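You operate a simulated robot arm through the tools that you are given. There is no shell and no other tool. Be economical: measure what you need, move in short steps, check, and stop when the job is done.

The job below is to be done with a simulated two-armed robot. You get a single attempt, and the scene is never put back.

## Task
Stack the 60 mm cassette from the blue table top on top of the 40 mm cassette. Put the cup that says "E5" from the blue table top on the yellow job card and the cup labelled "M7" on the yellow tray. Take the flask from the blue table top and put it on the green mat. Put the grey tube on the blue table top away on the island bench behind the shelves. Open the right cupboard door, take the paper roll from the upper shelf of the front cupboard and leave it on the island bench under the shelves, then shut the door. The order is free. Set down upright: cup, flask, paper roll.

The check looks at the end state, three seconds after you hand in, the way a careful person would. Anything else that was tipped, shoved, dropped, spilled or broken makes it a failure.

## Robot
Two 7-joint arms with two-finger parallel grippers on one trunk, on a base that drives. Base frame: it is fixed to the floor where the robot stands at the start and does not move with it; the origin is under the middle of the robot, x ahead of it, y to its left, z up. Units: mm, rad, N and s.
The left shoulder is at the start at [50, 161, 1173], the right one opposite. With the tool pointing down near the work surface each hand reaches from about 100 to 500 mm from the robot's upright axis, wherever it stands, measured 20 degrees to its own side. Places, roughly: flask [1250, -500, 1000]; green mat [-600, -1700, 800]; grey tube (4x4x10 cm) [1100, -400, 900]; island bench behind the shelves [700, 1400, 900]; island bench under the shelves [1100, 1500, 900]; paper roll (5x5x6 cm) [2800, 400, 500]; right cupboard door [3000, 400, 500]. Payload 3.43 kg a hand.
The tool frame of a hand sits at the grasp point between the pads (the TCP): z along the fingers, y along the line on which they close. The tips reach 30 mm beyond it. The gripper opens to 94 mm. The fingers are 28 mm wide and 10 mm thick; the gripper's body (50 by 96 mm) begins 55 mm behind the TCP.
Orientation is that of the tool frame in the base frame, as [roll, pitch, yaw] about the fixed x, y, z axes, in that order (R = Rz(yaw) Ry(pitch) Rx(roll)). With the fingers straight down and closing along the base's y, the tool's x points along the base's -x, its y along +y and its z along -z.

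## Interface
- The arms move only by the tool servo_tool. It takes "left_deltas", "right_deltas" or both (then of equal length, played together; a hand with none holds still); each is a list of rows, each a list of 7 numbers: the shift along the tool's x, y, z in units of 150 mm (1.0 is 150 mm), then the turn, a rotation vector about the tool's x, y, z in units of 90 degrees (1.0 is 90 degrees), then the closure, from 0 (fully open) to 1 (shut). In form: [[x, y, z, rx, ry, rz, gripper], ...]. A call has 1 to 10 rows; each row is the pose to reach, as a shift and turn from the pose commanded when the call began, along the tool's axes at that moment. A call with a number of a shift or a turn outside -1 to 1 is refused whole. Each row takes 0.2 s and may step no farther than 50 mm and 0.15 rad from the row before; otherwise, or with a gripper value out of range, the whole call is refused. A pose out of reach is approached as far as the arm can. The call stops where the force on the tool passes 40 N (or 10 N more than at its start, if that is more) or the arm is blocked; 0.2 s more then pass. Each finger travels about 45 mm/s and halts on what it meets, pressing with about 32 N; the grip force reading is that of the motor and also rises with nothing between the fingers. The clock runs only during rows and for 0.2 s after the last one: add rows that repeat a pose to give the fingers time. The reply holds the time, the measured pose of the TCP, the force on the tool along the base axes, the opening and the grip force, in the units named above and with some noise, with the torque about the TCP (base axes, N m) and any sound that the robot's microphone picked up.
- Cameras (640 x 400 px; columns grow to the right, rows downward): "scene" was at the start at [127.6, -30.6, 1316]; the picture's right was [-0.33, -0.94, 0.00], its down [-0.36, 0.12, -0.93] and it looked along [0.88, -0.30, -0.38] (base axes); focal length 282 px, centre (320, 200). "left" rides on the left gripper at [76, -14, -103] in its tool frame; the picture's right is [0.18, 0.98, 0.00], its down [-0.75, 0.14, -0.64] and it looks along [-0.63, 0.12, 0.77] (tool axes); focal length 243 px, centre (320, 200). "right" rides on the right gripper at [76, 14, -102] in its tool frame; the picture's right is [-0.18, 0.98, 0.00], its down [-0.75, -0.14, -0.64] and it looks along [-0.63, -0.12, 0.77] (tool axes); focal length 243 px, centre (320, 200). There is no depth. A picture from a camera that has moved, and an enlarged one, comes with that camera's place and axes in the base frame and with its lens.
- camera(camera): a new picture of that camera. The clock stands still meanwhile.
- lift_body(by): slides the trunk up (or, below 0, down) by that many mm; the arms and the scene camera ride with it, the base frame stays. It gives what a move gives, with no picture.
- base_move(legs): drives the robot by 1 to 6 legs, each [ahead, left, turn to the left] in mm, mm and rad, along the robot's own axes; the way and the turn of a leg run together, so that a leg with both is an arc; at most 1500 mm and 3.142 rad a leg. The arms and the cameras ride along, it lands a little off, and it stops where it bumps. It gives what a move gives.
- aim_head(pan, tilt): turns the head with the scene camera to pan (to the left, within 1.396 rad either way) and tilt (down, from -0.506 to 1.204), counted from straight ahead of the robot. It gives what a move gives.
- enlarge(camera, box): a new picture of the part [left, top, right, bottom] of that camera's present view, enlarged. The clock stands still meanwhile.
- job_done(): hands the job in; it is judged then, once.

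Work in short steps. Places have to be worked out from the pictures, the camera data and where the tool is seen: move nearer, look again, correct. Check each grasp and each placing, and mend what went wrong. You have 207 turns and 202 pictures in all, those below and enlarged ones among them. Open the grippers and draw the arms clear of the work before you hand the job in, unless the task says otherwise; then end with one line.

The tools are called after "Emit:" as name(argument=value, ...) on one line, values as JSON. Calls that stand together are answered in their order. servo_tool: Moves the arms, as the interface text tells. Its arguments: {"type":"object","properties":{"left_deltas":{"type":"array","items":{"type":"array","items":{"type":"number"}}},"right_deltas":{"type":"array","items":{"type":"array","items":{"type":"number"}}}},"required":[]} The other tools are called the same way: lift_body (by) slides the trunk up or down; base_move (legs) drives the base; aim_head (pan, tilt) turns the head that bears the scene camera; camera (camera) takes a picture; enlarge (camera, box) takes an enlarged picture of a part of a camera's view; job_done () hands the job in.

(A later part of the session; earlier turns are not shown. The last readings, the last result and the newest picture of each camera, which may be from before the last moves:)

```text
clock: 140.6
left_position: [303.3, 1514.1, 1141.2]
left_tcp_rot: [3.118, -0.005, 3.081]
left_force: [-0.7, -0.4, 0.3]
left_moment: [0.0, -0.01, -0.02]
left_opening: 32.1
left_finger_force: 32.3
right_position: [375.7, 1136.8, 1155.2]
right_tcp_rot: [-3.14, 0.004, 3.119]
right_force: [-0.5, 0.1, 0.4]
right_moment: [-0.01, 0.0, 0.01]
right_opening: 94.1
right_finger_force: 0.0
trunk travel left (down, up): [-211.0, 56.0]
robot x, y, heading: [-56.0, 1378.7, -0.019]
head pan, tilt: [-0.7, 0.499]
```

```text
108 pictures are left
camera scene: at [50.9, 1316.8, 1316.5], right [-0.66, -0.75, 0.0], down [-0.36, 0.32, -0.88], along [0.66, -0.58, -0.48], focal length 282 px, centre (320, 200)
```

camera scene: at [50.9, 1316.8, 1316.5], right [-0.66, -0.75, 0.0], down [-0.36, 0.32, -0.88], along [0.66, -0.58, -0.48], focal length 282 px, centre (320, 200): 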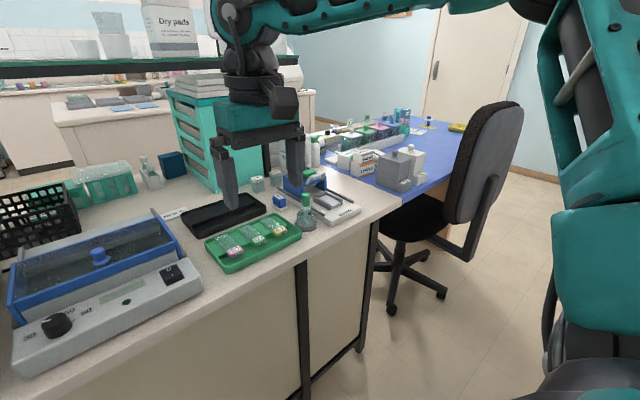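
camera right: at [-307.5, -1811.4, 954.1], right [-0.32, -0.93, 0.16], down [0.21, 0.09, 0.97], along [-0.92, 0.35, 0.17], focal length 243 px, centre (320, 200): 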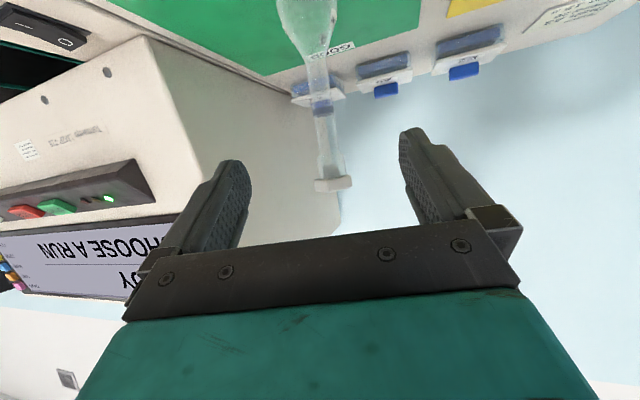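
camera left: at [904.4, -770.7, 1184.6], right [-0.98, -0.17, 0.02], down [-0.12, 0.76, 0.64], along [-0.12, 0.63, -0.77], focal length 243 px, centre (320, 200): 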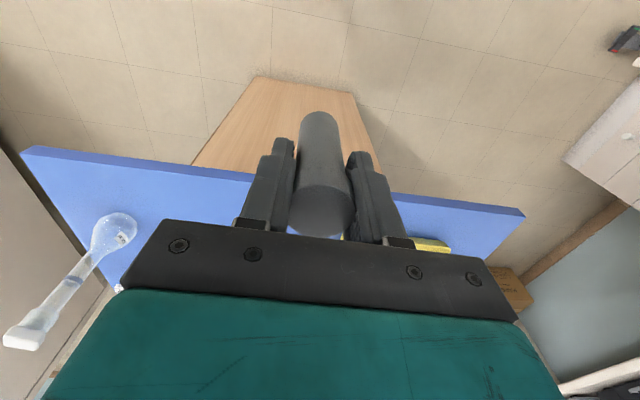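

Best free spot: the bench's right-hand end between the stand and the bench end, about (535,690). I raise the trunk, shift right along the bench, and look.

Emit:
lift_body(by=50)

Emit:
base_move(legs=[[40, -700, 0.02]])

Emit:
aim_head(pan=0.0, tilt=0.65)

Emit:
camera(camera="scene")

Emit:
camera(camera="left")

```text
clock: 141.5
left_position: [303.4, 1515.1, 1191.8]
left_tcp_rot: [3.119, -0.006, 3.083]
left_force: [0.3, 0.1, 0.1]
left_moment: [-0.03, 0.01, 0.03]
left_opening: 32.2
left_finger_force: 32.0
right_position: [375.6, 1135.0, 1205.4]
right_tcp_rot: [3.141, 0.003, 3.118]
right_force: [-0.5, -0.3, 0.5]
right_moment: [0.02, 0.0, -0.03]
right_opening: 94.2
right_finger_force: 0.1
trunk travel left (down, up): [-261.0, 6.0]
robot x, y, heading: [-56.7, 1377.1, -0.026]
head pan, tilt: [-0.7, 0.499]
```

```text
clock: 145.3
left_position: [333.8, 827.5, 1190.3]
left_tcp_rot: [3.121, -0.005, 3.114]
left_force: [0.1, -0.2, -0.2]
left_moment: [-0.02, 0.01, 0.02]
left_opening: 32.1
left_finger_force: 32.2
right_position: [418.9, 449.6, 1205.0]
right_tcp_rot: [-3.14, 0.001, -3.131]
right_force: [-0.5, 1.3, -0.4]
right_moment: [0.04, 0.0, 0.0]
right_opening: 94.0
right_finger_force: 0.2
trunk travel left (down, up): [-261.0, 6.0]
robot x, y, heading: [-22.1, 677.8, 0.013]
head pan, tilt: [-0.7, 0.499]
```

```text
clock: 146.4
left_position: [334.6, 826.9, 1191.4]
left_tcp_rot: [3.119, -0.006, 3.114]
left_force: [0.2, -0.6, 0.7]
left_moment: [0.01, -0.03, -0.01]
left_opening: 32.2
left_finger_force: 32.1
right_position: [419.5, 451.7, 1205.2]
right_tcp_rot: [-3.14, 0.002, -3.13]
right_force: [0.2, 0.0, -0.4]
right_moment: [0.01, -0.01, -0.01]
right_opening: 93.9
right_finger_force: 0.0
trunk travel left (down, up): [-261.0, 6.0]
robot x, y, heading: [-19.4, 679.8, 0.011]
head pan, tilt: [0.0, 0.649]
```

```text
107 pictures are left
camera scene: at [105.4, 679.9, 1353.1], right [0.01, -1.0, 0.0], down [-0.6, -0.01, -0.8], along [0.8, 0.01, -0.6], focal length 282 px, centre (320, 200)
```

scene: 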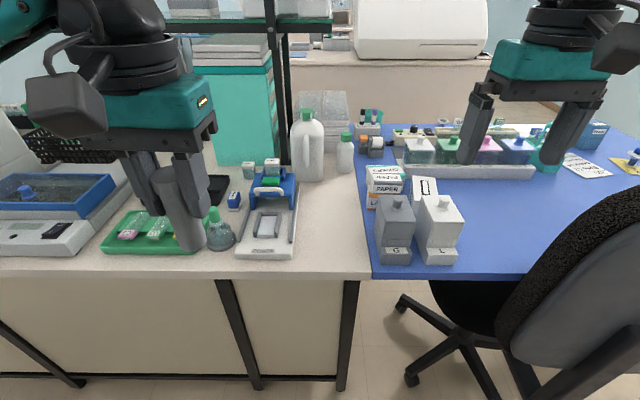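

```text
106 pictures are left
camera left: at [258.6, 814.4, 1295.1], right [-0.16, 0.99, 0.02], down [0.76, 0.11, 0.64], along [0.63, 0.12, -0.77], focal length 243 px, centre (320, 200)
```

left: 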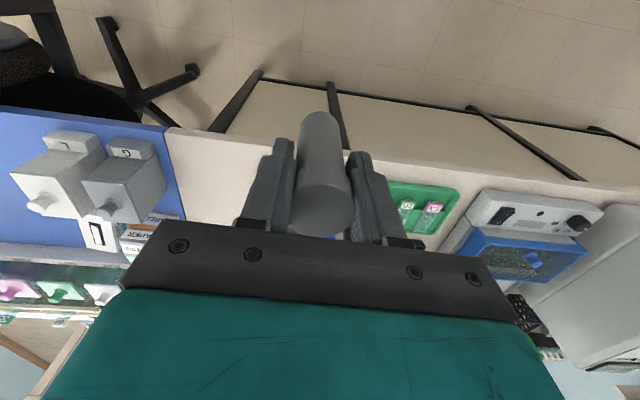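

Free area at about (610,650) right of the stand. I move the base closer, then bring the tube over it.

Emit:
base_move(legs=[[115, -45, 0]])

Emit:
servo_tool(left_deltas=[[-0.2, -0.2, 0.05, 0, 0, 0, 0.8], [-0.4, -0.4, 0.1, 0, 0, 0, 0.8], [-0.6, -0.6, 0.2, 0, 0, 0, 0.8], [-0.8, -0.75, 0.3, 0, 0, 0, 0.8], [-1.0, -0.85, 0.4, 0, 0, 0, 0.8], [-1.0, -0.85, 0.6, 0, 0, 0, 0.8]])

Emit:
camera(camera="left")

Emit:
camera(camera="scene")

```text
clock: 147.6
left_position: [450.4, 783.8, 1192.0]
left_tcp_rot: [3.119, -0.006, 3.117]
left_force: [0.5, 0.0, -0.4]
left_moment: [0.07, 0.04, 0.0]
left_opening: 32.2
left_finger_force: 31.9
right_position: [535.4, 408.5, 1205.1]
right_tcp_rot: [-3.14, 0.002, -3.13]
right_force: [1.5, -0.2, -0.7]
right_moment: [0.01, 0.01, -0.03]
right_opening: 94.2
right_finger_force: 0.1
trunk travel left (down, up): [-261.0, 6.0]
robot x, y, heading: [93.8, 638.2, 0.014]
head pan, tilt: [0.0, 0.649]
```

```text
clock: 149.0
left_position: [596.6, 656.2, 1098.2]
left_tcp_rot: [3.117, -0.003, 3.114]
left_force: [0.2, -0.2, 0.5]
left_moment: [0.01, -0.02, 0.01]
left_opening: 32.1
left_finger_force: 32.0
right_position: [535.1, 409.7, 1205.9]
right_tcp_rot: [-3.141, 0.002, -3.13]
right_force: [0.9, 0.8, 0.8]
right_moment: [0.01, 0.0, 0.02]
right_opening: 94.0
right_finger_force: 0.1
trunk travel left (down, up): [-261.0, 6.0]
robot x, y, heading: [95.0, 636.8, 0.011]
head pan, tilt: [0.0, 0.649]
```

```text
105 pictures are left
camera left: at [520.8, 642.8, 1201.5], right [-0.16, 0.99, 0.02], down [0.76, 0.11, 0.64], along [0.63, 0.12, -0.77], focal length 243 px, centre (320, 200)
```

left: 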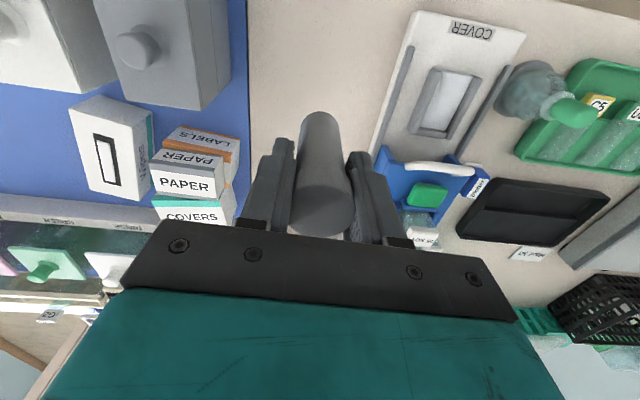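

```text
104 pictures are left
camera scene: at [221.0, 637.8, 1353.1], right [0.01, -1.0, 0.0], down [-0.6, -0.01, -0.8], along [0.8, 0.01, -0.6], focal length 282 px, centre (320, 200)
```

scene: 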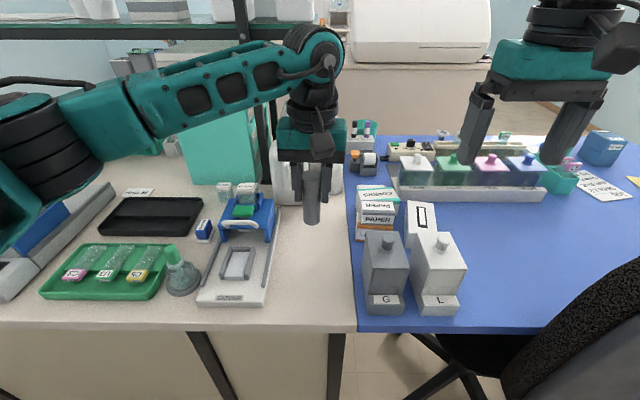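

Clear below. I lower the tube; the last part slowly until contact.

Emit:
servo_tool(left_deltas=[[-0.03, -0.02, 0.25, 0, 0, 0, 0.8], [-0.06, -0.04, 0.5, 0, 0, 0, 0.8], [-0.06, -0.04, 0.7, 0, 0, 0, 0.8], [-0.06, -0.04, 0.8, 0, 0, 0, 0.8], [-0.06, -0.04, 0.84, 0, 0, 0, 0.8], [-0.06, -0.04, 0.88, 0, 0, 0, 0.8], [-0.06, -0.04, 0.92, 0, 0, 0, 0.8], [-0.06, -0.04, 0.94, 0, 0, 0, 0.8]])

Emit:
camera(camera="left")

```text
clock: 150.8
left_position: [603.1, 652.8, 957.2]
left_tcp_rot: [3.119, -0.004, 3.115]
left_force: [-0.3, 2.2, 1.7]
left_moment: [0.03, 0.0, 0.0]
left_opening: 32.0
left_finger_force: 32.1
right_position: [533.9, 407.9, 1206.5]
right_tcp_rot: [3.141, 0.002, -3.13]
right_force: [0.2, 0.9, -0.6]
right_moment: [0.01, -0.01, 0.03]
right_opening: 94.2
right_finger_force: 0.2
trunk travel left (down, up): [-261.0, 6.0]
robot x, y, heading: [95.3, 635.3, 0.007]
head pan, tilt: [0.0, 0.649]
```

```text
103 pictures are left
camera left: at [528.0, 639.1, 1060.8], right [-0.16, 0.99, 0.02], down [0.76, 0.11, 0.64], along [0.63, 0.12, -0.77], focal length 243 px, centre (320, 200)
```

left: 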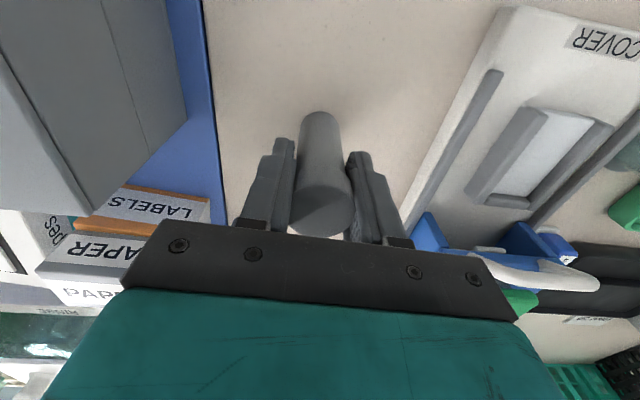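

Just at contact (bench ≈ 880). I press 2 mm more, then release and rise.

Emit:
servo_tool(left_deltas=[[0, 0, 0.015, 0, 0, 0, 0.8], [0, 0, 0.015, 0, 0, 0, 0.6], [0, 0, 0.015, 0, 0, 0, 0.45], [0, 0, 0.015, 0, 0, 0, 0.35], [0, 0, 0.015, 0, 0, 0, 0.35], [0, 0, -0.25, 0, 0, 0, 0.35], [0, 0, -0.55, 0, 0, 0, 0.35], [0, 0, -0.85, 0, 0, 0, 0.35]])

Emit:
camera(camera="left")

Emit:
camera(camera="scene")

```text
clock: 152.6
left_position: [603.1, 648.2, 1083.1]
left_tcp_rot: [3.119, -0.006, 3.116]
left_force: [0.4, -0.7, -0.5]
left_moment: [-0.01, 0.0, 0.0]
left_opening: 61.0
left_finger_force: 0.1
right_position: [534.7, 408.4, 1205.1]
right_tcp_rot: [-3.141, 0.004, -3.13]
right_force: [-0.4, 0.1, -0.5]
right_moment: [0.01, 0.01, 0.02]
right_opening: 94.1
right_finger_force: 0.1
trunk travel left (down, up): [-261.0, 6.0]
robot x, y, heading: [94.4, 631.4, 0.015]
head pan, tilt: [0.0, 0.649]
```

```text
102 pictures are left
camera left: at [527.6, 635.2, 1186.9], right [-0.16, 0.99, 0.02], down [0.76, 0.11, 0.64], along [0.63, 0.12, -0.77], focal length 243 px, centre (320, 200)
```

left: 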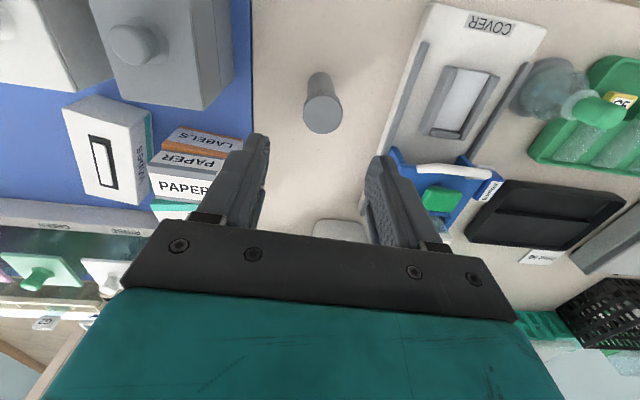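

```text
101 pictures are left
camera scene: at [220.4, 637.0, 1353.1], right [0.01, -1.0, 0.0], down [-0.6, -0.01, -0.8], along [0.8, 0.01, -0.6], focal length 282 px, centre (320, 200)
```

scene: 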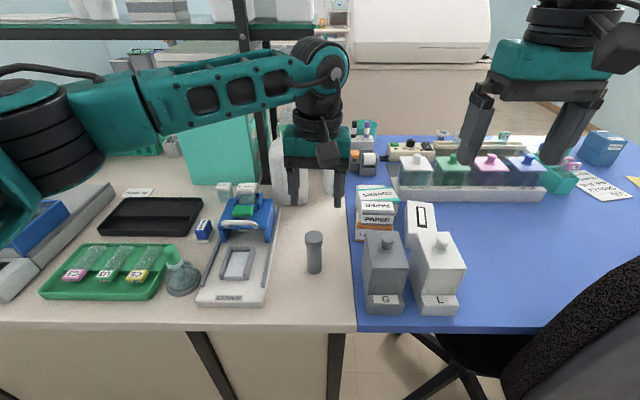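

The tube stands on the bench. I retract the left hand and drive back out and around the right side of the blue table to its far end for M7.

Emit:
servo_tool(left_deltas=[[0, 0, -0.3, 0, 0, 0, 0], [0.2, 0, -0.5, 0, 0, 0, 0], [0.5, 0.1, -0.6, 0, 0, 0, 0], [0.8, 0.3, -0.6, 0, 0, 0, 0], [1.0, 0.5, -0.6, 0, 0, 0, 0]])

Emit:
base_move(legs=[[-150, 0, -0.01], [0, -1500, 0], [60, -30, 0], [1400, 0, 0], [310, 0, 0], [0, 0, 3.13]])

Emit:
aim_head(pan=-0.7, tilt=0.5)

Emit:
camera(camera="scene")

```text
refused: row 4 steps farther than a row can; nothing moved
```

```text
clock: 156.6
left_position: [453.8, 275.1, 1082.1]
left_tcp_rot: [3.097, -0.017, 3.12]
left_force: [-0.2, 0.0, -0.2]
left_moment: [0.05, -0.01, 0.03]
left_opening: 61.1
left_finger_force: 0.0
right_position: [385.1, 29.4, 1204.6]
right_tcp_rot: [3.139, 0.004, -3.13]
right_force: [0.1, 0.0, -0.1]
right_moment: [0.07, -0.02, 0.01]
right_opening: 94.0
right_finger_force: 0.1
trunk travel left (down, up): [-261.0, 6.0]
robot x, y, heading: [-55.7, 262.1, 0.013]
head pan, tilt: [0.0, 0.649]
stopped in leg 2: the force on the tool passed its limit (the readings are from after the stop); the commanded pose is now the measured one
```

```text
clock: 157.7
left_position: [453.9, 278.9, 1081.3]
left_tcp_rot: [3.099, -0.019, 3.123]
left_force: [0.4, -1.3, -0.4]
left_moment: [0.01, 0.0, -0.01]
left_opening: 61.0
left_finger_force: 0.1
right_position: [385.6, 32.3, 1204.3]
right_tcp_rot: [-3.139, 0.004, -3.129]
right_force: [0.4, -0.2, 0.6]
right_moment: [-0.01, -0.03, 0.01]
right_opening: 94.0
right_finger_force: 0.0
trunk travel left (down, up): [-261.0, 6.0]
robot x, y, heading: [-53.3, 263.4, 0.011]
head pan, tilt: [-0.7, 0.499]
```

```text
100 pictures are left
camera scene: at [55.6, 201.5, 1366.5], right [-0.63, -0.77, 0.0], down [-0.37, 0.3, -0.88], along [0.68, -0.56, -0.48], focal length 282 px, centre (320, 200)
```

scene: 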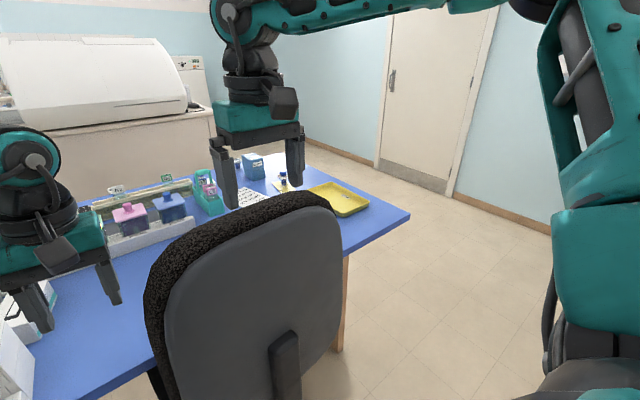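

The retract was refused and the left fingers then nudged the chair's side. I move back off it, raise the left hand, and look at the chair.

Emit:
base_move(legs=[[0, 60, 0]])

Emit:
servo_tool(left_deltas=[[0, 0, -0.3, 0, 0, 0, 0], [0, 0, -0.6, 0, 0, 0, 0], [0.2, 0, -0.8, 0, 0, 0, 0], [0.5, 0, -0.8, 0, 0, 0, 0], [0.75, 0.1, -0.8, 0, 0, 0, 0]])

Emit:
aim_head(pan=-0.3, tilt=0.7)

Emit:
camera(camera="scene")

```text
clock: 158.6
left_position: [452.7, 339.8, 1081.5]
left_tcp_rot: [3.102, -0.02, 3.125]
left_force: [1.2, 0.8, -0.3]
left_moment: [-0.03, 0.01, -0.01]
left_opening: 61.3
left_finger_force: 0.2
right_position: [384.9, 92.8, 1206.2]
right_tcp_rot: [-3.139, 0.0, -3.128]
right_force: [0.3, 0.0, 0.2]
right_moment: [0.01, 0.0, -0.01]
right_opening: 94.1
right_finger_force: 0.1
trunk travel left (down, up): [-261.0, 6.0]
robot x, y, heading: [-57.1, 317.3, 0.015]
head pan, tilt: [-0.7, 0.499]
```

```text
clock: 159.8
left_position: [342.7, 349.9, 1204.1]
left_tcp_rot: [3.099, -0.019, 3.124]
left_force: [0.6, 0.0, 1.2]
left_moment: [0.01, 0.02, -0.01]
left_opening: 93.9
left_finger_force: 0.0
right_position: [385.6, 91.3, 1206.7]
right_tcp_rot: [-3.139, 0.004, -3.13]
right_force: [0.0, 0.4, 0.5]
right_moment: [0.0, -0.02, 0.01]
right_opening: 94.0
right_finger_force: 0.1
trunk travel left (down, up): [-261.0, 6.0]
robot x, y, heading: [-58.8, 318.6, 0.011]
head pan, tilt: [-0.7, 0.499]
```

```text
clock: 160.7
left_position: [343.6, 349.0, 1204.8]
left_tcp_rot: [3.099, -0.019, 3.124]
left_force: [0.2, 0.5, 0.0]
left_moment: [0.01, -0.01, 0.01]
left_opening: 94.1
left_finger_force: 0.0
right_position: [385.1, 91.3, 1205.6]
right_tcp_rot: [-3.141, 0.002, -3.128]
right_force: [0.1, -0.9, 0.6]
right_moment: [-0.01, 0.0, 0.0]
right_opening: 94.0
right_finger_force: 0.1
trunk travel left (down, up): [-261.0, 6.0]
robot x, y, heading: [-56.6, 317.0, 0.013]
head pan, tilt: [-0.3, 0.7]
```

```text
99 pictures are left
camera scene: at [65.9, 294.4, 1348.8], right [-0.28, -0.96, 0.0], down [-0.62, 0.18, -0.77], along [0.73, -0.22, -0.64], focal length 282 px, centre (320, 200)
```

scene: 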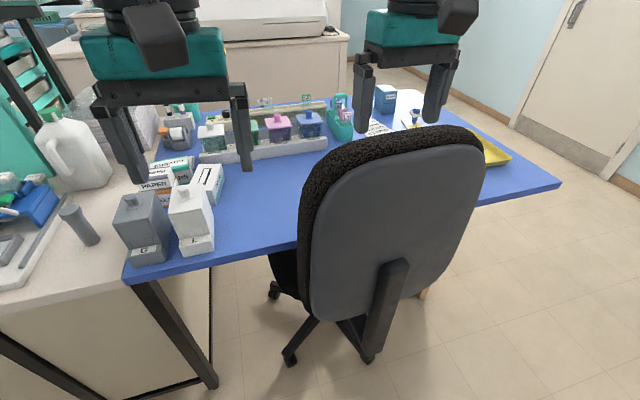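

The chair may have rolled a little. To compare with the first picture I go back to the starting pose (hands raised).

Emit:
servo_tool(left_deltas=[[0.1, 0, -0.2, 0, 0, 0, 0], [0.2, 0, -0.4, 0, 0, 0, 0], [0.3, 0, -0.5, 0, 0, 0, 0]], right_deltas=[[0.1, 0, -0.2, 0, 0, 0, 0], [0.2, 0, -0.4, 0, 0, 0, 0], [0.4, 0, -0.5, 0, 0, 0, 0]])

Emit:
base_move(legs=[[0, -317, 0], [57, 0, -0.01]])

Emit:
lift_body(by=-61)

Emit:
aim_head(pan=0.0, tilt=0.5)

Emit:
camera(camera="scene")

```text
clock: 161.5
left_position: [298.8, 346.2, 1281.6]
left_tcp_rot: [3.099, -0.02, 3.126]
left_force: [-0.2, 0.6, 0.0]
left_moment: [0.0, -0.02, 0.0]
left_opening: 94.1
left_finger_force: 0.1
right_position: [324.8, 90.1, 1282.8]
right_tcp_rot: [-3.141, 0.005, -3.128]
right_force: [1.1, 0.3, -0.6]
right_moment: [0.0, -0.02, -0.03]
right_opening: 94.3
right_finger_force: 0.2
trunk travel left (down, up): [-261.0, 6.0]
robot x, y, heading: [-52.4, 316.9, 0.016]
head pan, tilt: [-0.3, 0.7]
```

```text
clock: 164.2
left_position: [363.2, 31.4, 1280.7]
left_tcp_rot: [3.1, -0.018, 3.113]
left_force: [0.8, -0.5, 0.1]
left_moment: [-0.03, 0.06, 0.02]
left_opening: 94.0
left_finger_force: 0.1
right_position: [385.8, -224.8, 1281.6]
right_tcp_rot: [-3.138, 0.002, -3.139]
right_force: [0.8, 0.2, 0.2]
right_moment: [-0.01, 0.03, 0.0]
right_opening: 93.8
right_finger_force: 0.2
trunk travel left (down, up): [-261.0, 6.0]
robot x, y, heading: [8.5, 6.5, 0.002]
head pan, tilt: [-0.3, 0.7]
```

```text
clock: 165.2
left_position: [360.9, 32.0, 1219.5]
left_tcp_rot: [3.101, -0.019, 3.113]
left_force: [-0.4, -0.6, 0.6]
left_moment: [-0.02, 0.01, -0.04]
left_opening: 94.2
left_finger_force: 0.0
right_position: [384.3, -224.6, 1219.4]
right_tcp_rot: [-3.14, 0.002, -3.138]
right_force: [-0.8, 0.0, -0.4]
right_moment: [0.02, 0.01, -0.04]
right_opening: 93.9
right_finger_force: 0.2
trunk travel left (down, up): [-200.0, 67.0]
robot x, y, heading: [2.5, 10.8, 0.004]
head pan, tilt: [-0.3, 0.7]
```

```text
clock: 166.0
left_position: [362.1, 33.1, 1219.3]
left_tcp_rot: [3.099, -0.019, 3.11]
left_force: [0.2, 0.1, -1.0]
left_moment: [0.0, 0.01, 0.03]
left_opening: 94.1
left_finger_force: 0.1
right_position: [384.7, -223.9, 1220.3]
right_tcp_rot: [-3.139, 0.002, -3.141]
right_force: [-0.7, 0.3, -0.8]
right_moment: [-0.01, 0.0, 0.0]
right_opening: 93.9
right_finger_force: 0.0
trunk travel left (down, up): [-200.0, 67.0]
robot x, y, heading: [5.6, 8.8, 0.002]
head pan, tilt: [0.0, 0.499]
```

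```text
98 pictures are left
camera scene: at [136.1, 7.3, 1305.4], right [0.0, -1.0, 0.0], down [-0.48, 0.0, -0.88], along [0.88, 0.0, -0.48], focal length 282 px, centre (320, 200)
```

scene: 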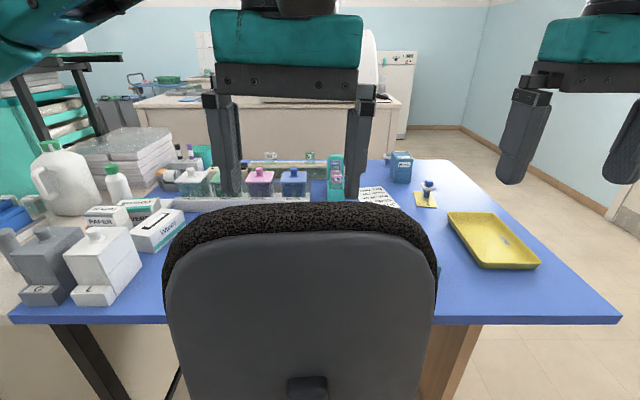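

Compared with the first picture, the chair has shifted about 40 mm to -y. I'll push it gently back by the opposite edge with the closed right fingers; first I place them beside it.

Emit:
servo_tool(right_deltas=[[0, -0.15, 0.1, 0, 0, 0, 1], [-0.15, -0.15, 0.35, 0, 0, 0, 1], [-0.3, -0.15, 0.6, 0, 0, 0, 1], [-0.46, -0.15, 0.85, 0, 0, 0, 1], [-0.46, -0.15, 0.93, 0, 0, 0, 1]])

Emit:
camera(camera="scene")

Emit:
camera(camera="right")

```text
clock: 167.2
left_position: [362.8, 31.5, 1218.6]
left_tcp_rot: [3.101, -0.018, 3.112]
left_force: [-0.6, 0.2, 0.2]
left_moment: [0.05, -0.01, 0.02]
left_opening: 93.8
left_finger_force: 0.1
right_position: [455.0, -248.2, 1081.5]
right_tcp_rot: [-3.14, 0.003, -3.14]
right_force: [0.1, -1.1, -0.4]
right_moment: [-0.02, 0.0, 0.03]
right_opening: 0.0
right_finger_force: 10.8
trunk travel left (down, up): [-200.0, 67.0]
robot x, y, heading: [5.8, 8.6, 0.003]
head pan, tilt: [0.0, 0.499]
```

```text
97 pictures are left
camera scene: at [135.9, 7.3, 1305.6], right [0.0, -1.0, 0.0], down [-0.48, 0.0, -0.88], along [0.88, 0.0, -0.48], focal length 282 px, centre (320, 200)
```

scene: 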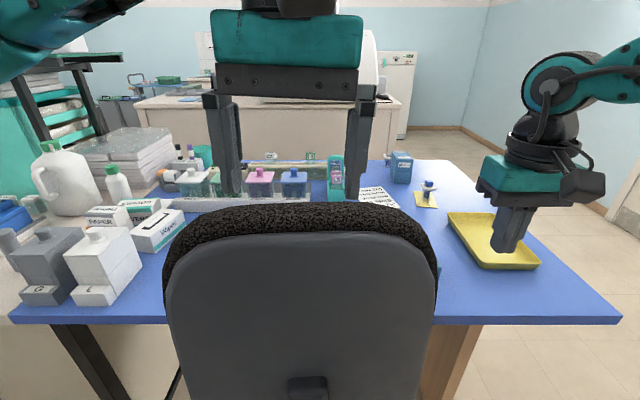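

```text
96 pictures are left
camera right: at [377.1, -233.4, 1183.8], right [0.18, 0.98, 0.0], down [0.75, -0.14, 0.64], along [0.63, -0.12, -0.76], focal length 243 px, centre (320, 200)
```

right: 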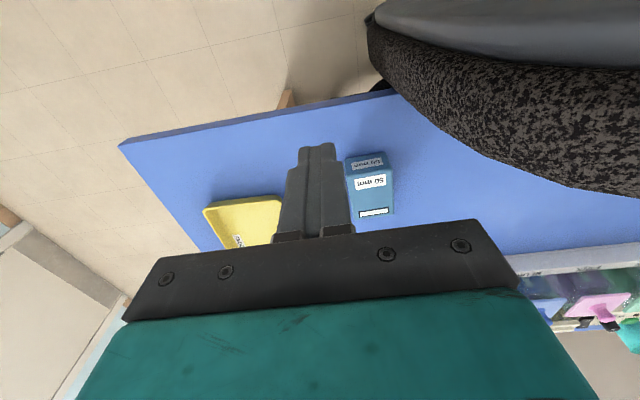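

Gap to the chair edge is about 80 mm. I move up to it, then push slowly.

Emit:
servo_tool(right_deltas=[[0, 0.15, 0, 0, 0, 0, 1], [0, 0.3, 0, 0, 0, 0, 1], [0, 0.42, 0, 0, 0, 0, 1], [0, 0.46, 0, 0, 0, 0, 1], [0, 0.5, 0, 0, 0, 0, 1], [0, 0.54, 0, 0, 0, 0, 1], [0, 0.58, 0, 0, 0, 0, 1], [0, 0.62, 0, 0, 0, 0, 1]])

Emit:
camera(camera="scene")

```text
clock: 169.0
left_position: [361.3, 30.6, 1218.8]
left_tcp_rot: [3.098, -0.016, 3.113]
left_force: [0.8, 0.2, 0.1]
left_moment: [-0.01, -0.02, 0.01]
left_opening: 93.8
left_finger_force: 0.0
right_position: [454.5, -159.2, 1080.6]
right_tcp_rot: [-3.138, 0.003, 3.14]
right_force: [-3.3, -12.9, 6.9]
right_moment: [-0.31, 0.05, -0.1]
right_opening: 0.1
right_finger_force: 31.9
trunk travel left (down, up): [-200.0, 67.0]
robot x, y, heading: [5.4, 7.7, 0.006]
head pan, tilt: [0.0, 0.499]
```

```text
95 pictures are left
camera scene: at [135.4, 5.4, 1305.7], right [0.0, -1.0, 0.0], down [-0.48, 0.0, -0.88], along [0.88, 0.0, -0.48], focal length 282 px, centre (320, 200)
```

scene: 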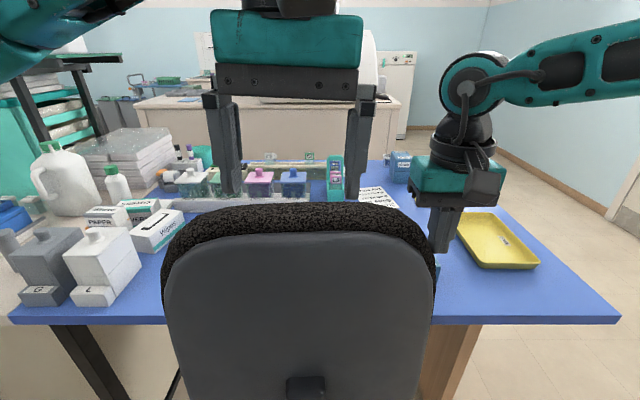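

Contact. I push another 36 mm slowly.

Emit:
servo_tool(right_deltas=[[0, 0.04, 0, 0, 0, 0, 1], [0, 0.08, 0, 0, 0, 0, 1], [0, 0.12, 0, 0, 0, 0, 1], [0, 0.16, 0, 0, 0, 0, 1], [0, 0.2, 0, 0, 0, 0, 1], [0, 0.24, 0, 0, 0, 0, 1]])

Emit:
camera(camera="scene")

```text
clock: 170.4
left_position: [359.5, 25.8, 1220.2]
left_tcp_rot: [3.097, -0.017, 3.112]
left_force: [0.0, -0.2, -0.8]
left_moment: [-0.01, 0.01, -0.01]
left_opening: 94.3
left_finger_force: 0.0
right_position: [451.7, -126.0, 1080.4]
right_tcp_rot: [-3.132, 0.003, 3.139]
right_force: [-11.0, -35.7, 11.4]
right_moment: [-1.04, 0.45, 0.43]
right_opening: 0.0
right_finger_force: 32.6
trunk travel left (down, up): [-200.0, 67.0]
robot x, y, heading: [7.9, 5.9, 0.005]
head pan, tilt: [0.0, 0.499]
```

```text
94 pictures are left
camera scene: at [133.9, 2.5, 1305.9], right [0.0, -1.0, 0.0], down [-0.48, 0.0, -0.88], along [0.88, 0.0, -0.48], focal length 282 px, centre (320, 200)
```

scene: 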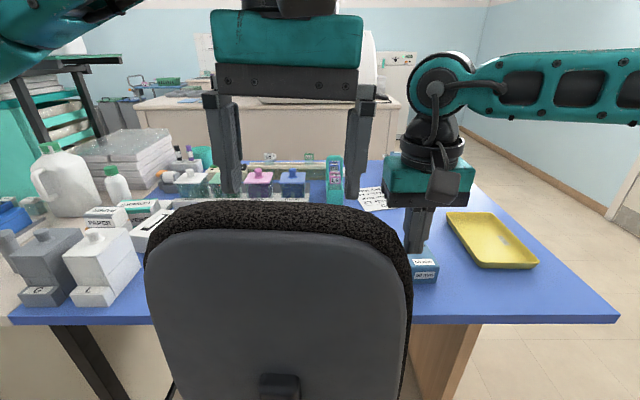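

Almost back (6–8 px short). I push about 10 mm more, then withdraw and compare.

Emit:
servo_tool(right_deltas=[[0, 0.035, 0, 0, 0, 0, 1], [0, 0.07, 0, 0, 0, 0, 1]])

Emit:
servo_tool(right_deltas=[[0, -0.1, 0, 0, 0, 0, 1], [0, -0.3, 0, 0, 0, 0, 1], [0, -0.5, 0, 0, 0, 0, 1], [0, -0.7, 0, 0, 0, 0, 1], [0, -0.7, 0, 0, 0, 0, 1]])

Emit:
camera(camera="scene")

```text
clock: 171.0
left_position: [360.5, 28.9, 1220.8]
left_tcp_rot: [3.094, -0.016, 3.111]
left_force: [0.5, -0.6, 0.7]
left_moment: [0.02, -0.03, 0.0]
left_opening: 94.0
left_finger_force: 0.1
right_position: [447.2, -119.4, 1081.1]
right_tcp_rot: [-3.133, -0.002, 3.141]
right_force: [-11.9, -33.5, 9.3]
right_moment: [-0.98, 0.51, 0.43]
right_opening: 0.1
right_finger_force: 31.9
right hand out of reach, approached as far as the arm can: row 2
trunk travel left (down, up): [-200.0, 67.0]
robot x, y, heading: [5.3, 8.8, -0.001]
head pan, tilt: [0.0, 0.499]
```

```text
clock: 172.2
left_position: [361.9, 32.2, 1220.3]
left_tcp_rot: [3.1, -0.02, 3.11]
left_force: [-0.7, 0.0, -0.7]
left_moment: [0.0, 0.01, 0.01]
left_opening: 94.1
left_finger_force: 0.0
right_position: [450.5, -219.5, 1080.3]
right_tcp_rot: [-3.14, 0.005, -3.138]
right_force: [-0.3, 0.4, 1.3]
right_moment: [-0.01, 0.0, 0.01]
right_opening: 0.3
right_finger_force: 31.7
trunk travel left (down, up): [-200.0, 67.0]
robot x, y, heading: [4.7, 8.4, 0.0]
head pan, tilt: [0.0, 0.499]
```

```text
93 pictures are left
camera scene: at [136.2, 7.6, 1305.5], right [0.0, -1.0, 0.0], down [-0.48, 0.0, -0.88], along [0.88, 0.0, -0.48], focal length 282 px, centre (320, 200)
```

scene: 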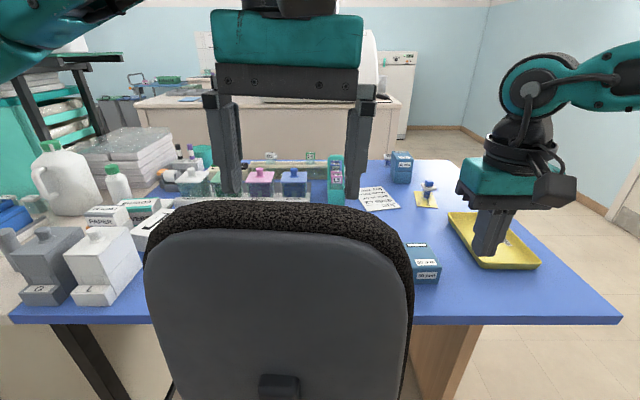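

The chair is back within a few millimetres. I raise and retract the right hand.

Emit:
servo_tool(right_deltas=[[0, 0, -0.3, 0, 0, 0, 0.5], [0, 0, -0.6, 0, 0, 0, 0], [0.2, 0, -0.8, 0, 0, 0, 0], [0.5, 0, -0.9, 0, 0, 0, 0], [0.8, -0.1, -0.9, 0, 0, 0, 0]])

```text
clock: 173.4
left_position: [361.3, 31.9, 1220.2]
left_tcp_rot: [3.1, -0.017, 3.113]
left_force: [-0.3, 0.3, -0.4]
left_moment: [0.01, 0.01, 0.02]
left_opening: 94.2
left_finger_force: 0.1
right_position: [328.8, -238.1, 1214.7]
right_tcp_rot: [3.14, 0.001, -3.142]
right_force: [-0.9, 0.4, -0.2]
right_moment: [-0.02, -0.02, 0.0]
right_opening: 94.1
right_finger_force: 0.1
trunk travel left (down, up): [-200.0, 67.0]
robot x, y, heading: [7.0, 7.8, 0.002]
head pan, tilt: [0.0, 0.499]
```

Both hands are high. I drive right, then ahead past the table, and turn about to face -x.

Emit:
base_move(legs=[[-10, -900, 0], [1400, 0, 0], [320, -30, 0], [0, 0, 1.571], [0, 0, 1.571]])

Emit:
aim_head(pan=-0.7, tilt=0.5)

Emit:
camera(camera="scene")

```text
clock: 178.3
left_position: [370.9, -871.7, 1218.9]
left_tcp_rot: [3.101, -0.02, 3.089]
left_force: [0.1, -1.1, -0.9]
left_moment: [0.04, 0.0, -0.02]
left_opening: 94.1
left_finger_force: 0.0
right_position: [331.3, -1139.7, 1214.7]
right_tcp_rot: [-3.141, 0.003, 3.117]
right_force: [0.6, -0.6, -0.9]
right_moment: [-0.01, -0.04, 0.02]
right_opening: 93.9
right_finger_force: 0.1
trunk travel left (down, up): [-200.0, 67.0]
robot x, y, heading: [13.9, -885.0, -0.024]
head pan, tilt: [0.0, 0.499]
stopped in leg 1: the robot was blocked; the commanded pose is now the measured one
```

```text
clock: 179.3
left_position: [369.8, -871.6, 1218.5]
left_tcp_rot: [3.098, -0.019, 3.087]
left_force: [-0.7, -0.5, -0.5]
left_moment: [0.01, 0.0, 0.03]
left_opening: 94.0
left_finger_force: 0.1
right_position: [331.3, -1140.0, 1214.4]
right_tcp_rot: [-3.141, 0.002, 3.118]
right_force: [-0.8, -0.6, 0.5]
right_moment: [-0.02, 0.0, 0.02]
right_opening: 94.1
right_finger_force: 0.0
trunk travel left (down, up): [-200.0, 67.0]
robot x, y, heading: [16.6, -885.2, -0.027]
head pan, tilt: [-0.7, 0.499]
```

```text
92 pictures are left
camera scene: at [121.6, -948.3, 1305.5], right [-0.66, -0.75, 0.0], down [-0.36, 0.32, -0.88], along [0.66, -0.58, -0.48], focal length 282 px, centre (320, 200)
```

scene: 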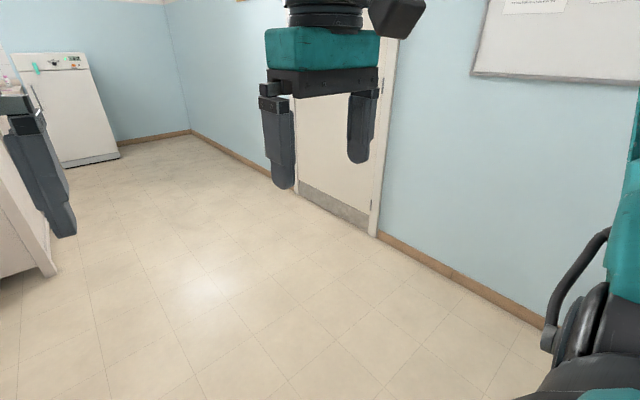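

Bumped the same machine corner; clear ahead. I drive on from here and then turn round.

Emit:
base_move(legs=[[1400, 0, 0], [310, 0, 0.03], [0, 0, 1.571], [0, 0, 1.571]])

Emit:
camera(camera="scene")

```text
clock: 195.8
left_position: [1397.0, -963.2, 1219.2]
left_tcp_rot: [3.1, -0.021, -0.06]
left_force: [0.0, 0.5, -0.1]
left_moment: [0.02, 0.0, 0.0]
left_opening: 94.0
left_finger_force: 0.0
right_position: [1436.1, -695.2, 1213.7]
right_tcp_rot: [-3.138, 0.001, -0.031]
right_force: [0.3, 0.1, -0.1]
right_moment: [0.02, 0.0, -0.02]
right_opening: 94.1
right_finger_force: 0.0
trunk travel left (down, up): [-200.0, 67.0]
robot x, y, heading: [1756.0, -949.3, 3.111]
head pan, tilt: [-0.7, 0.499]
```

```text
91 pictures are left
camera scene: at [1646.0, -887.7, 1305.5], right [0.67, 0.75, 0.0], down [0.36, -0.32, -0.88], along [-0.65, 0.58, -0.48], focal length 282 px, centre (320, 200)
```

scene: 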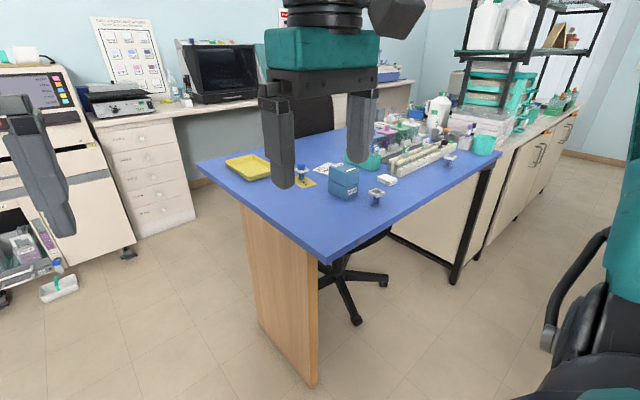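

Table seen from the far side, all in order. M7 should be near (1198,205). I move right along the gap.

Emit:
base_move(legs=[[0, -980, 0.03]])

Emit:
aim_head(pan=-0.3, tilt=0.6)

Emit:
camera(camera="scene")

Emit:
camera(camera="right")

```text
clock: 200.9
left_position: [1414.3, 10.1, 1219.8]
left_tcp_rot: [3.101, -0.018, -0.035]
left_force: [-0.3, -0.4, -0.1]
left_moment: [-0.03, -0.02, 0.02]
left_opening: 94.4
left_finger_force: 0.1
right_position: [1447.4, 278.2, 1213.5]
right_tcp_rot: [-3.14, 0.001, -0.006]
right_force: [0.5, 0.7, 0.5]
right_moment: [-0.03, 0.03, -0.01]
right_opening: 94.4
right_finger_force: 0.0
trunk travel left (down, up): [-200.0, 67.0]
robot x, y, heading: [1768.3, 32.0, 3.137]
head pan, tilt: [-0.7, 0.499]
```

```text
clock: 201.7
left_position: [1414.8, 9.8, 1218.9]
left_tcp_rot: [3.101, -0.019, -0.037]
left_force: [-1.0, 0.5, 0.6]
left_moment: [0.0, -0.01, 0.01]
left_opening: 93.8
left_finger_force: 0.1
right_position: [1447.9, 278.6, 1213.7]
right_tcp_rot: [-3.141, 0.001, -0.006]
right_force: [-0.3, 0.6, 0.1]
right_moment: [-0.04, 0.0, 0.0]
right_opening: 94.1
right_finger_force: 0.1
trunk travel left (down, up): [-200.0, 67.0]
robot x, y, heading: [1772.8, 34.7, 3.135]
head pan, tilt: [-0.3, 0.6]
```

```text
90 pictures are left
camera scene: at [1646.6, 59.0, 1296.4], right [0.3, 0.95, 0.0], down [0.54, -0.17, -0.83], along [-0.79, 0.25, -0.56], focal length 282 px, centre (320, 200)
```

scene: 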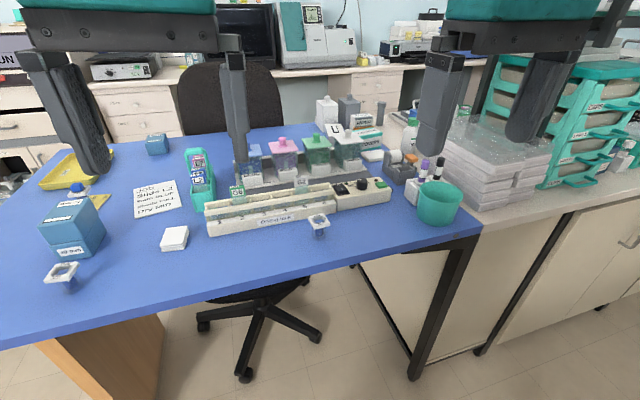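

```text
89 pictures are left
camera right: at [1523.0, 264.4, 1316.8], right [-0.19, -0.98, 0.0], down [-0.75, 0.14, 0.64], along [-0.63, 0.12, -0.77], focal length 243 px, centre (320, 200)
```

right: 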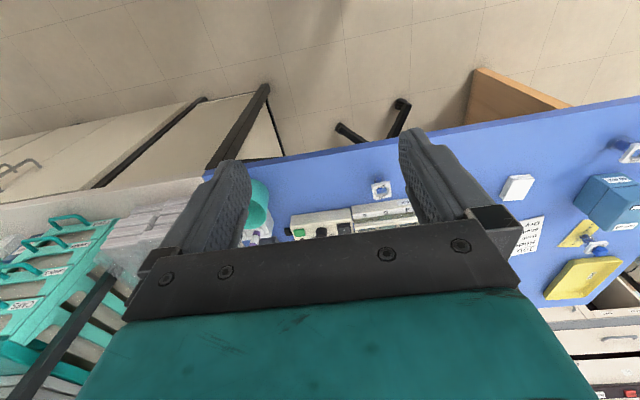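

M7 at about (1197,203). I bring the right hand over it.

Emit:
servo_tool(right_deltas=[[-0.28, 0.1, 0, 0, 0, 0, 0], [-0.55, 0.2, 0.1, 0, 0, 0, 0], [-0.8, 0.3, 0.2, 0, 0, 0, 0], [-1.0, 0.4, 0.35, 0, 0, 0, 0]])

Emit:
servo_tool(right_deltas=[[-0.2, 0.05, 0.15, 0, 0, 0, 0], [-0.4, 0.1, 0.3, 0, 0, 0, 0], [-0.6, 0.1, 0.5, 0, 0, 0, 0], [-0.65, 0.1, 0.65, 0, 0, 0, 0]])

Emit:
camera(camera="right")

```text
clock: 202.7
left_position: [1413.1, 10.1, 1218.0]
left_tcp_rot: [3.101, -0.02, -0.036]
left_force: [-0.2, 0.1, 0.0]
left_moment: [-0.02, 0.0, -0.01]
left_opening: 94.0
left_finger_force: 0.1
right_position: [1294.7, 218.8, 1162.6]
right_tcp_rot: [3.142, 0.003, -0.004]
right_force: [-0.7, 0.6, 0.8]
right_moment: [-0.01, 0.0, 0.04]
right_opening: 93.8
right_finger_force: 0.0
trunk travel left (down, up): [-200.0, 67.0]
robot x, y, heading: [1772.8, 33.9, 3.136]
head pan, tilt: [-0.3, 0.6]
```

```text
clock: 203.7
left_position: [1413.7, 11.0, 1220.7]
left_tcp_rot: [3.101, -0.019, -0.037]
left_force: [-0.8, 0.4, -0.1]
left_moment: [0.0, 0.02, 0.0]
left_opening: 94.0
left_finger_force: 0.0
right_position: [1241.4, 234.0, 1067.6]
right_tcp_rot: [-3.14, 0.005, -0.006]
right_force: [-0.3, -0.5, 0.4]
right_moment: [0.01, 0.02, -0.03]
right_opening: 94.1
right_finger_force: 0.1
right hand out of reach, approached as far as the arm can: row 2, 3, 4
trunk travel left (down, up): [-200.0, 67.0]
robot x, y, heading: [1773.9, 33.2, 3.14]
head pan, tilt: [-0.3, 0.6]
```

```text
88 pictures are left
camera right: at [1317.0, 220.3, 1169.9], right [-0.19, -0.98, 0.0], down [-0.75, 0.14, 0.64], along [-0.63, 0.12, -0.76], focal length 243 px, centre (320, 200)
```

right: 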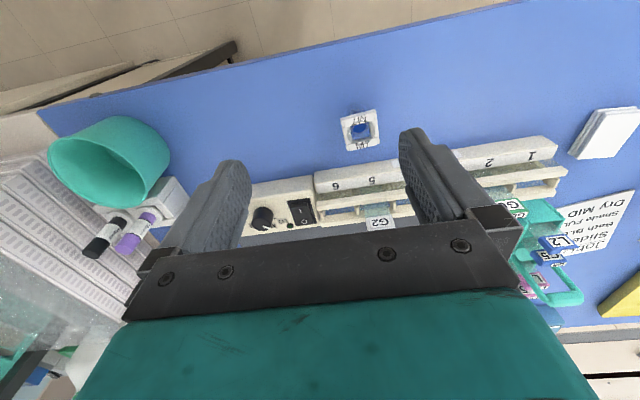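

Slightly short of reach; I bring the base 70 mm ahead and 25 mm left.

Emit:
base_move(legs=[[70, 25, 0]])

Emit:
camera(camera="right")

```text
clock: 204.8
left_position: [1344.6, -15.5, 1218.9]
left_tcp_rot: [3.102, -0.02, -0.037]
left_force: [-0.4, 1.2, -0.4]
left_moment: [0.02, -0.01, -0.01]
left_opening: 94.0
left_finger_force: 0.1
right_position: [1172.0, 209.1, 1067.1]
right_tcp_rot: [3.141, 0.002, -0.005]
right_force: [0.7, 0.0, 1.1]
right_moment: [0.01, 0.01, 0.02]
right_opening: 93.7
right_finger_force: 0.2
trunk travel left (down, up): [-200.0, 67.0]
robot x, y, heading: [1701.8, 6.2, 3.138]
head pan, tilt: [-0.3, 0.6]
```

```text
87 pictures are left
camera right: at [1247.3, 195.3, 1169.7], right [-0.19, -0.98, 0.0], down [-0.75, 0.14, 0.64], along [-0.63, 0.12, -0.76], focal length 243 px, centre (320, 200)
```

right: 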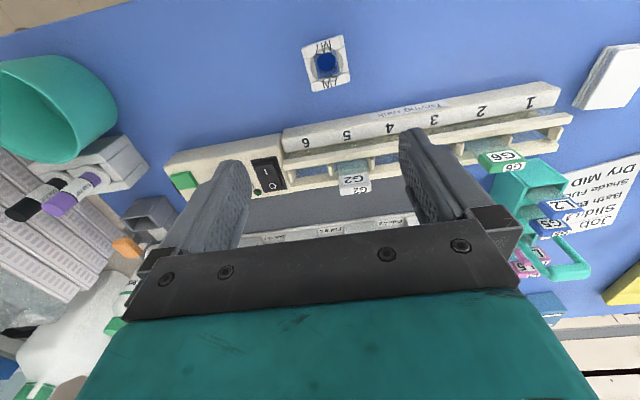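

M7 flange centre (1201,198). I centre and descend to z≈935.

Emit:
servo_tool(right_deltas=[[0.19, 0.073, 0.1, 0, 0, 0, 0], [0.19, 0.073, 0.4, 0, 0, 0, 0], [0.19, 0.073, 0.65, 0, 0, 0, 0], [0.19, 0.073, 0.75, 0, 0, 0, 0]])

Emit:
camera(camera="right")

```text
clock: 205.8
left_position: [1345.4, -15.5, 1219.7]
left_tcp_rot: [3.098, -0.019, -0.035]
left_force: [0.2, -1.0, 0.3]
left_moment: [0.02, -0.01, -0.03]
left_opening: 93.9
left_finger_force: 0.1
right_position: [1205.9, 205.8, 959.9]
right_tcp_rot: [3.142, 0.003, -0.005]
right_force: [-0.2, -0.4, -0.4]
right_moment: [-0.02, 0.01, 0.0]
right_opening: 93.9
right_finger_force: 0.1
right hand out of reach, approached as far as the arm can: row 3, 4
trunk travel left (down, up): [-200.0, 67.0]
robot x, y, heading: [1706.0, 3.8, 3.138]
head pan, tilt: [-0.3, 0.6]
```

```text
86 pictures are left
camera right: at [1283.1, 191.6, 1062.4], right [-0.19, -0.98, 0.0], down [-0.75, 0.15, 0.64], along [-0.63, 0.12, -0.76], focal length 243 px, centre (320, 200)
```

right: 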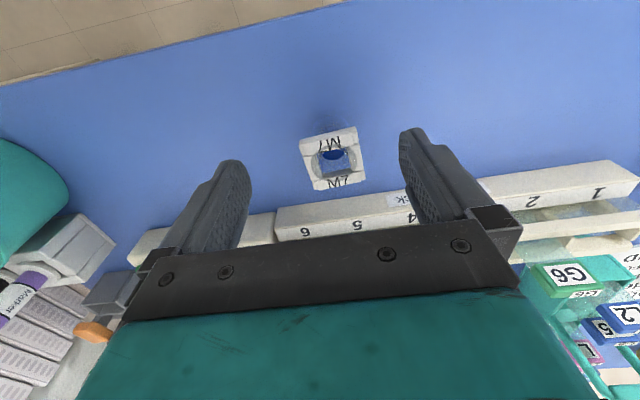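

Cup is between the fingers; I lower the trunk 27 mm to the grasp height.

Emit:
lift_body(by=-27)

Emit:
servo_tool(right_deltas=[[-0.03, 0.05, 0, 0, 0, 0, 0], [-0.03, 0.05, 0, 0, 0, 0, 0.2], [-0.03, 0.05, 0, 0, 0, 0, 0.45], [-0.03, 0.05, 0, 0, 0, 0, 0.7], [-0.03, 0.05, 0, 0, 0, 0, 0.7], [-0.03, 0.05, 0, 0, 0, 0, 0.7], [-0.03, 0.05, 0, 0, 0, 0, 0.7]])

Emit:
camera(camera="right")

```text
clock: 206.5
left_position: [1344.9, -14.8, 1193.0]
left_tcp_rot: [3.101, -0.017, -0.037]
left_force: [0.3, 0.7, 0.4]
left_moment: [0.01, 0.02, 0.0]
left_opening: 93.9
left_finger_force: 0.2
right_position: [1206.6, 205.9, 933.8]
right_tcp_rot: [-3.141, 0.006, -0.005]
right_force: [0.2, 0.6, 0.6]
right_moment: [0.03, -0.03, -0.01]
right_opening: 94.0
right_finger_force: 0.1
trunk travel left (down, up): [-173.0, 94.0]
robot x, y, heading: [1701.1, 8.5, 3.139]
head pan, tilt: [-0.3, 0.6]
```

```text
clock: 208.1
left_position: [1345.4, -14.9, 1193.0]
left_tcp_rot: [3.101, -0.02, -0.037]
left_force: [-0.9, 0.0, 0.4]
left_moment: [-0.01, 0.03, -0.02]
left_opening: 94.0
left_finger_force: 0.1
right_position: [1207.8, 203.3, 935.5]
right_tcp_rot: [3.14, 0.004, -0.006]
right_force: [-0.3, -0.1, 0.6]
right_moment: [-0.03, 0.01, -0.02]
right_opening: 35.7
right_finger_force: 32.2
right hand out of reach, approached as far as the arm can: row 1, 2, 3, 4, 5, 6, 7
trunk travel left (down, up): [-173.0, 94.0]
robot x, y, heading: [1703.9, 5.9, 3.137]
head pan, tilt: [-0.3, 0.6]
```

```text
85 pictures are left
camera right: at [1283.7, 189.0, 1038.6], right [-0.19, -0.98, 0.0], down [-0.75, 0.15, 0.65], along [-0.63, 0.12, -0.76], focal length 243 px, centre (320, 200)
```

right: 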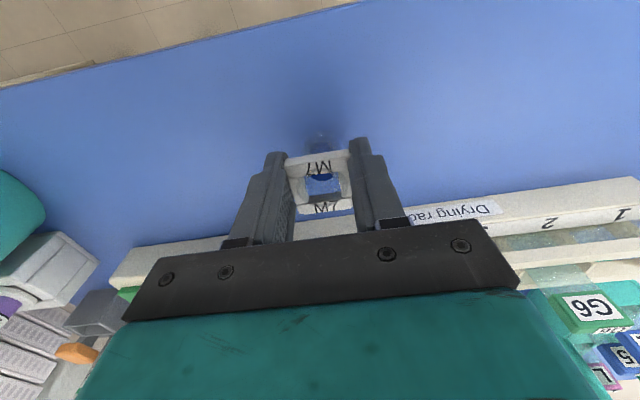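

M7 gripped. I lift gently with the trunk and check.

Emit:
lift_body(by=85)

Emit:
camera(camera="right")

```text
clock: 209.3
left_position: [1344.1, -14.6, 1277.7]
left_tcp_rot: [3.099, -0.019, -0.035]
left_force: [0.2, -0.4, 0.1]
left_moment: [0.01, -0.01, -0.01]
left_opening: 94.2
left_finger_force: 0.0
right_position: [1207.6, 202.8, 1021.1]
right_tcp_rot: [3.14, 0.005, -0.006]
right_force: [0.0, -0.1, 0.0]
right_moment: [-0.03, 0.01, 0.02]
right_opening: 35.9
right_finger_force: 31.5
trunk travel left (down, up): [-258.0, 9.0]
robot x, y, heading: [1699.5, 5.0, 3.137]
head pan, tilt: [-0.3, 0.6]
```

```text
84 pictures are left
camera right: at [1283.5, 189.0, 1123.4], right [-0.19, -0.98, 0.0], down [-0.75, 0.15, 0.65], along [-0.63, 0.12, -0.76], focal length 243 px, centre (320, 200)
```

right: 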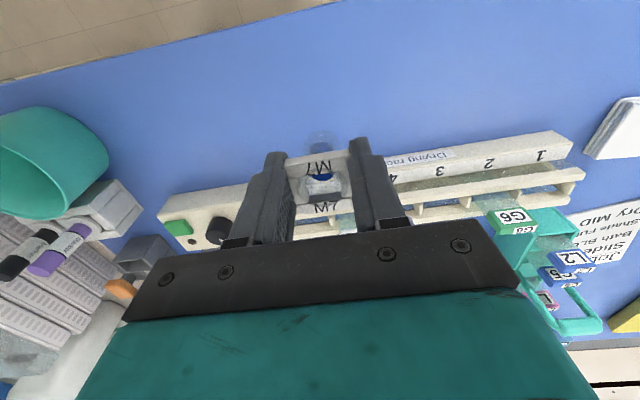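

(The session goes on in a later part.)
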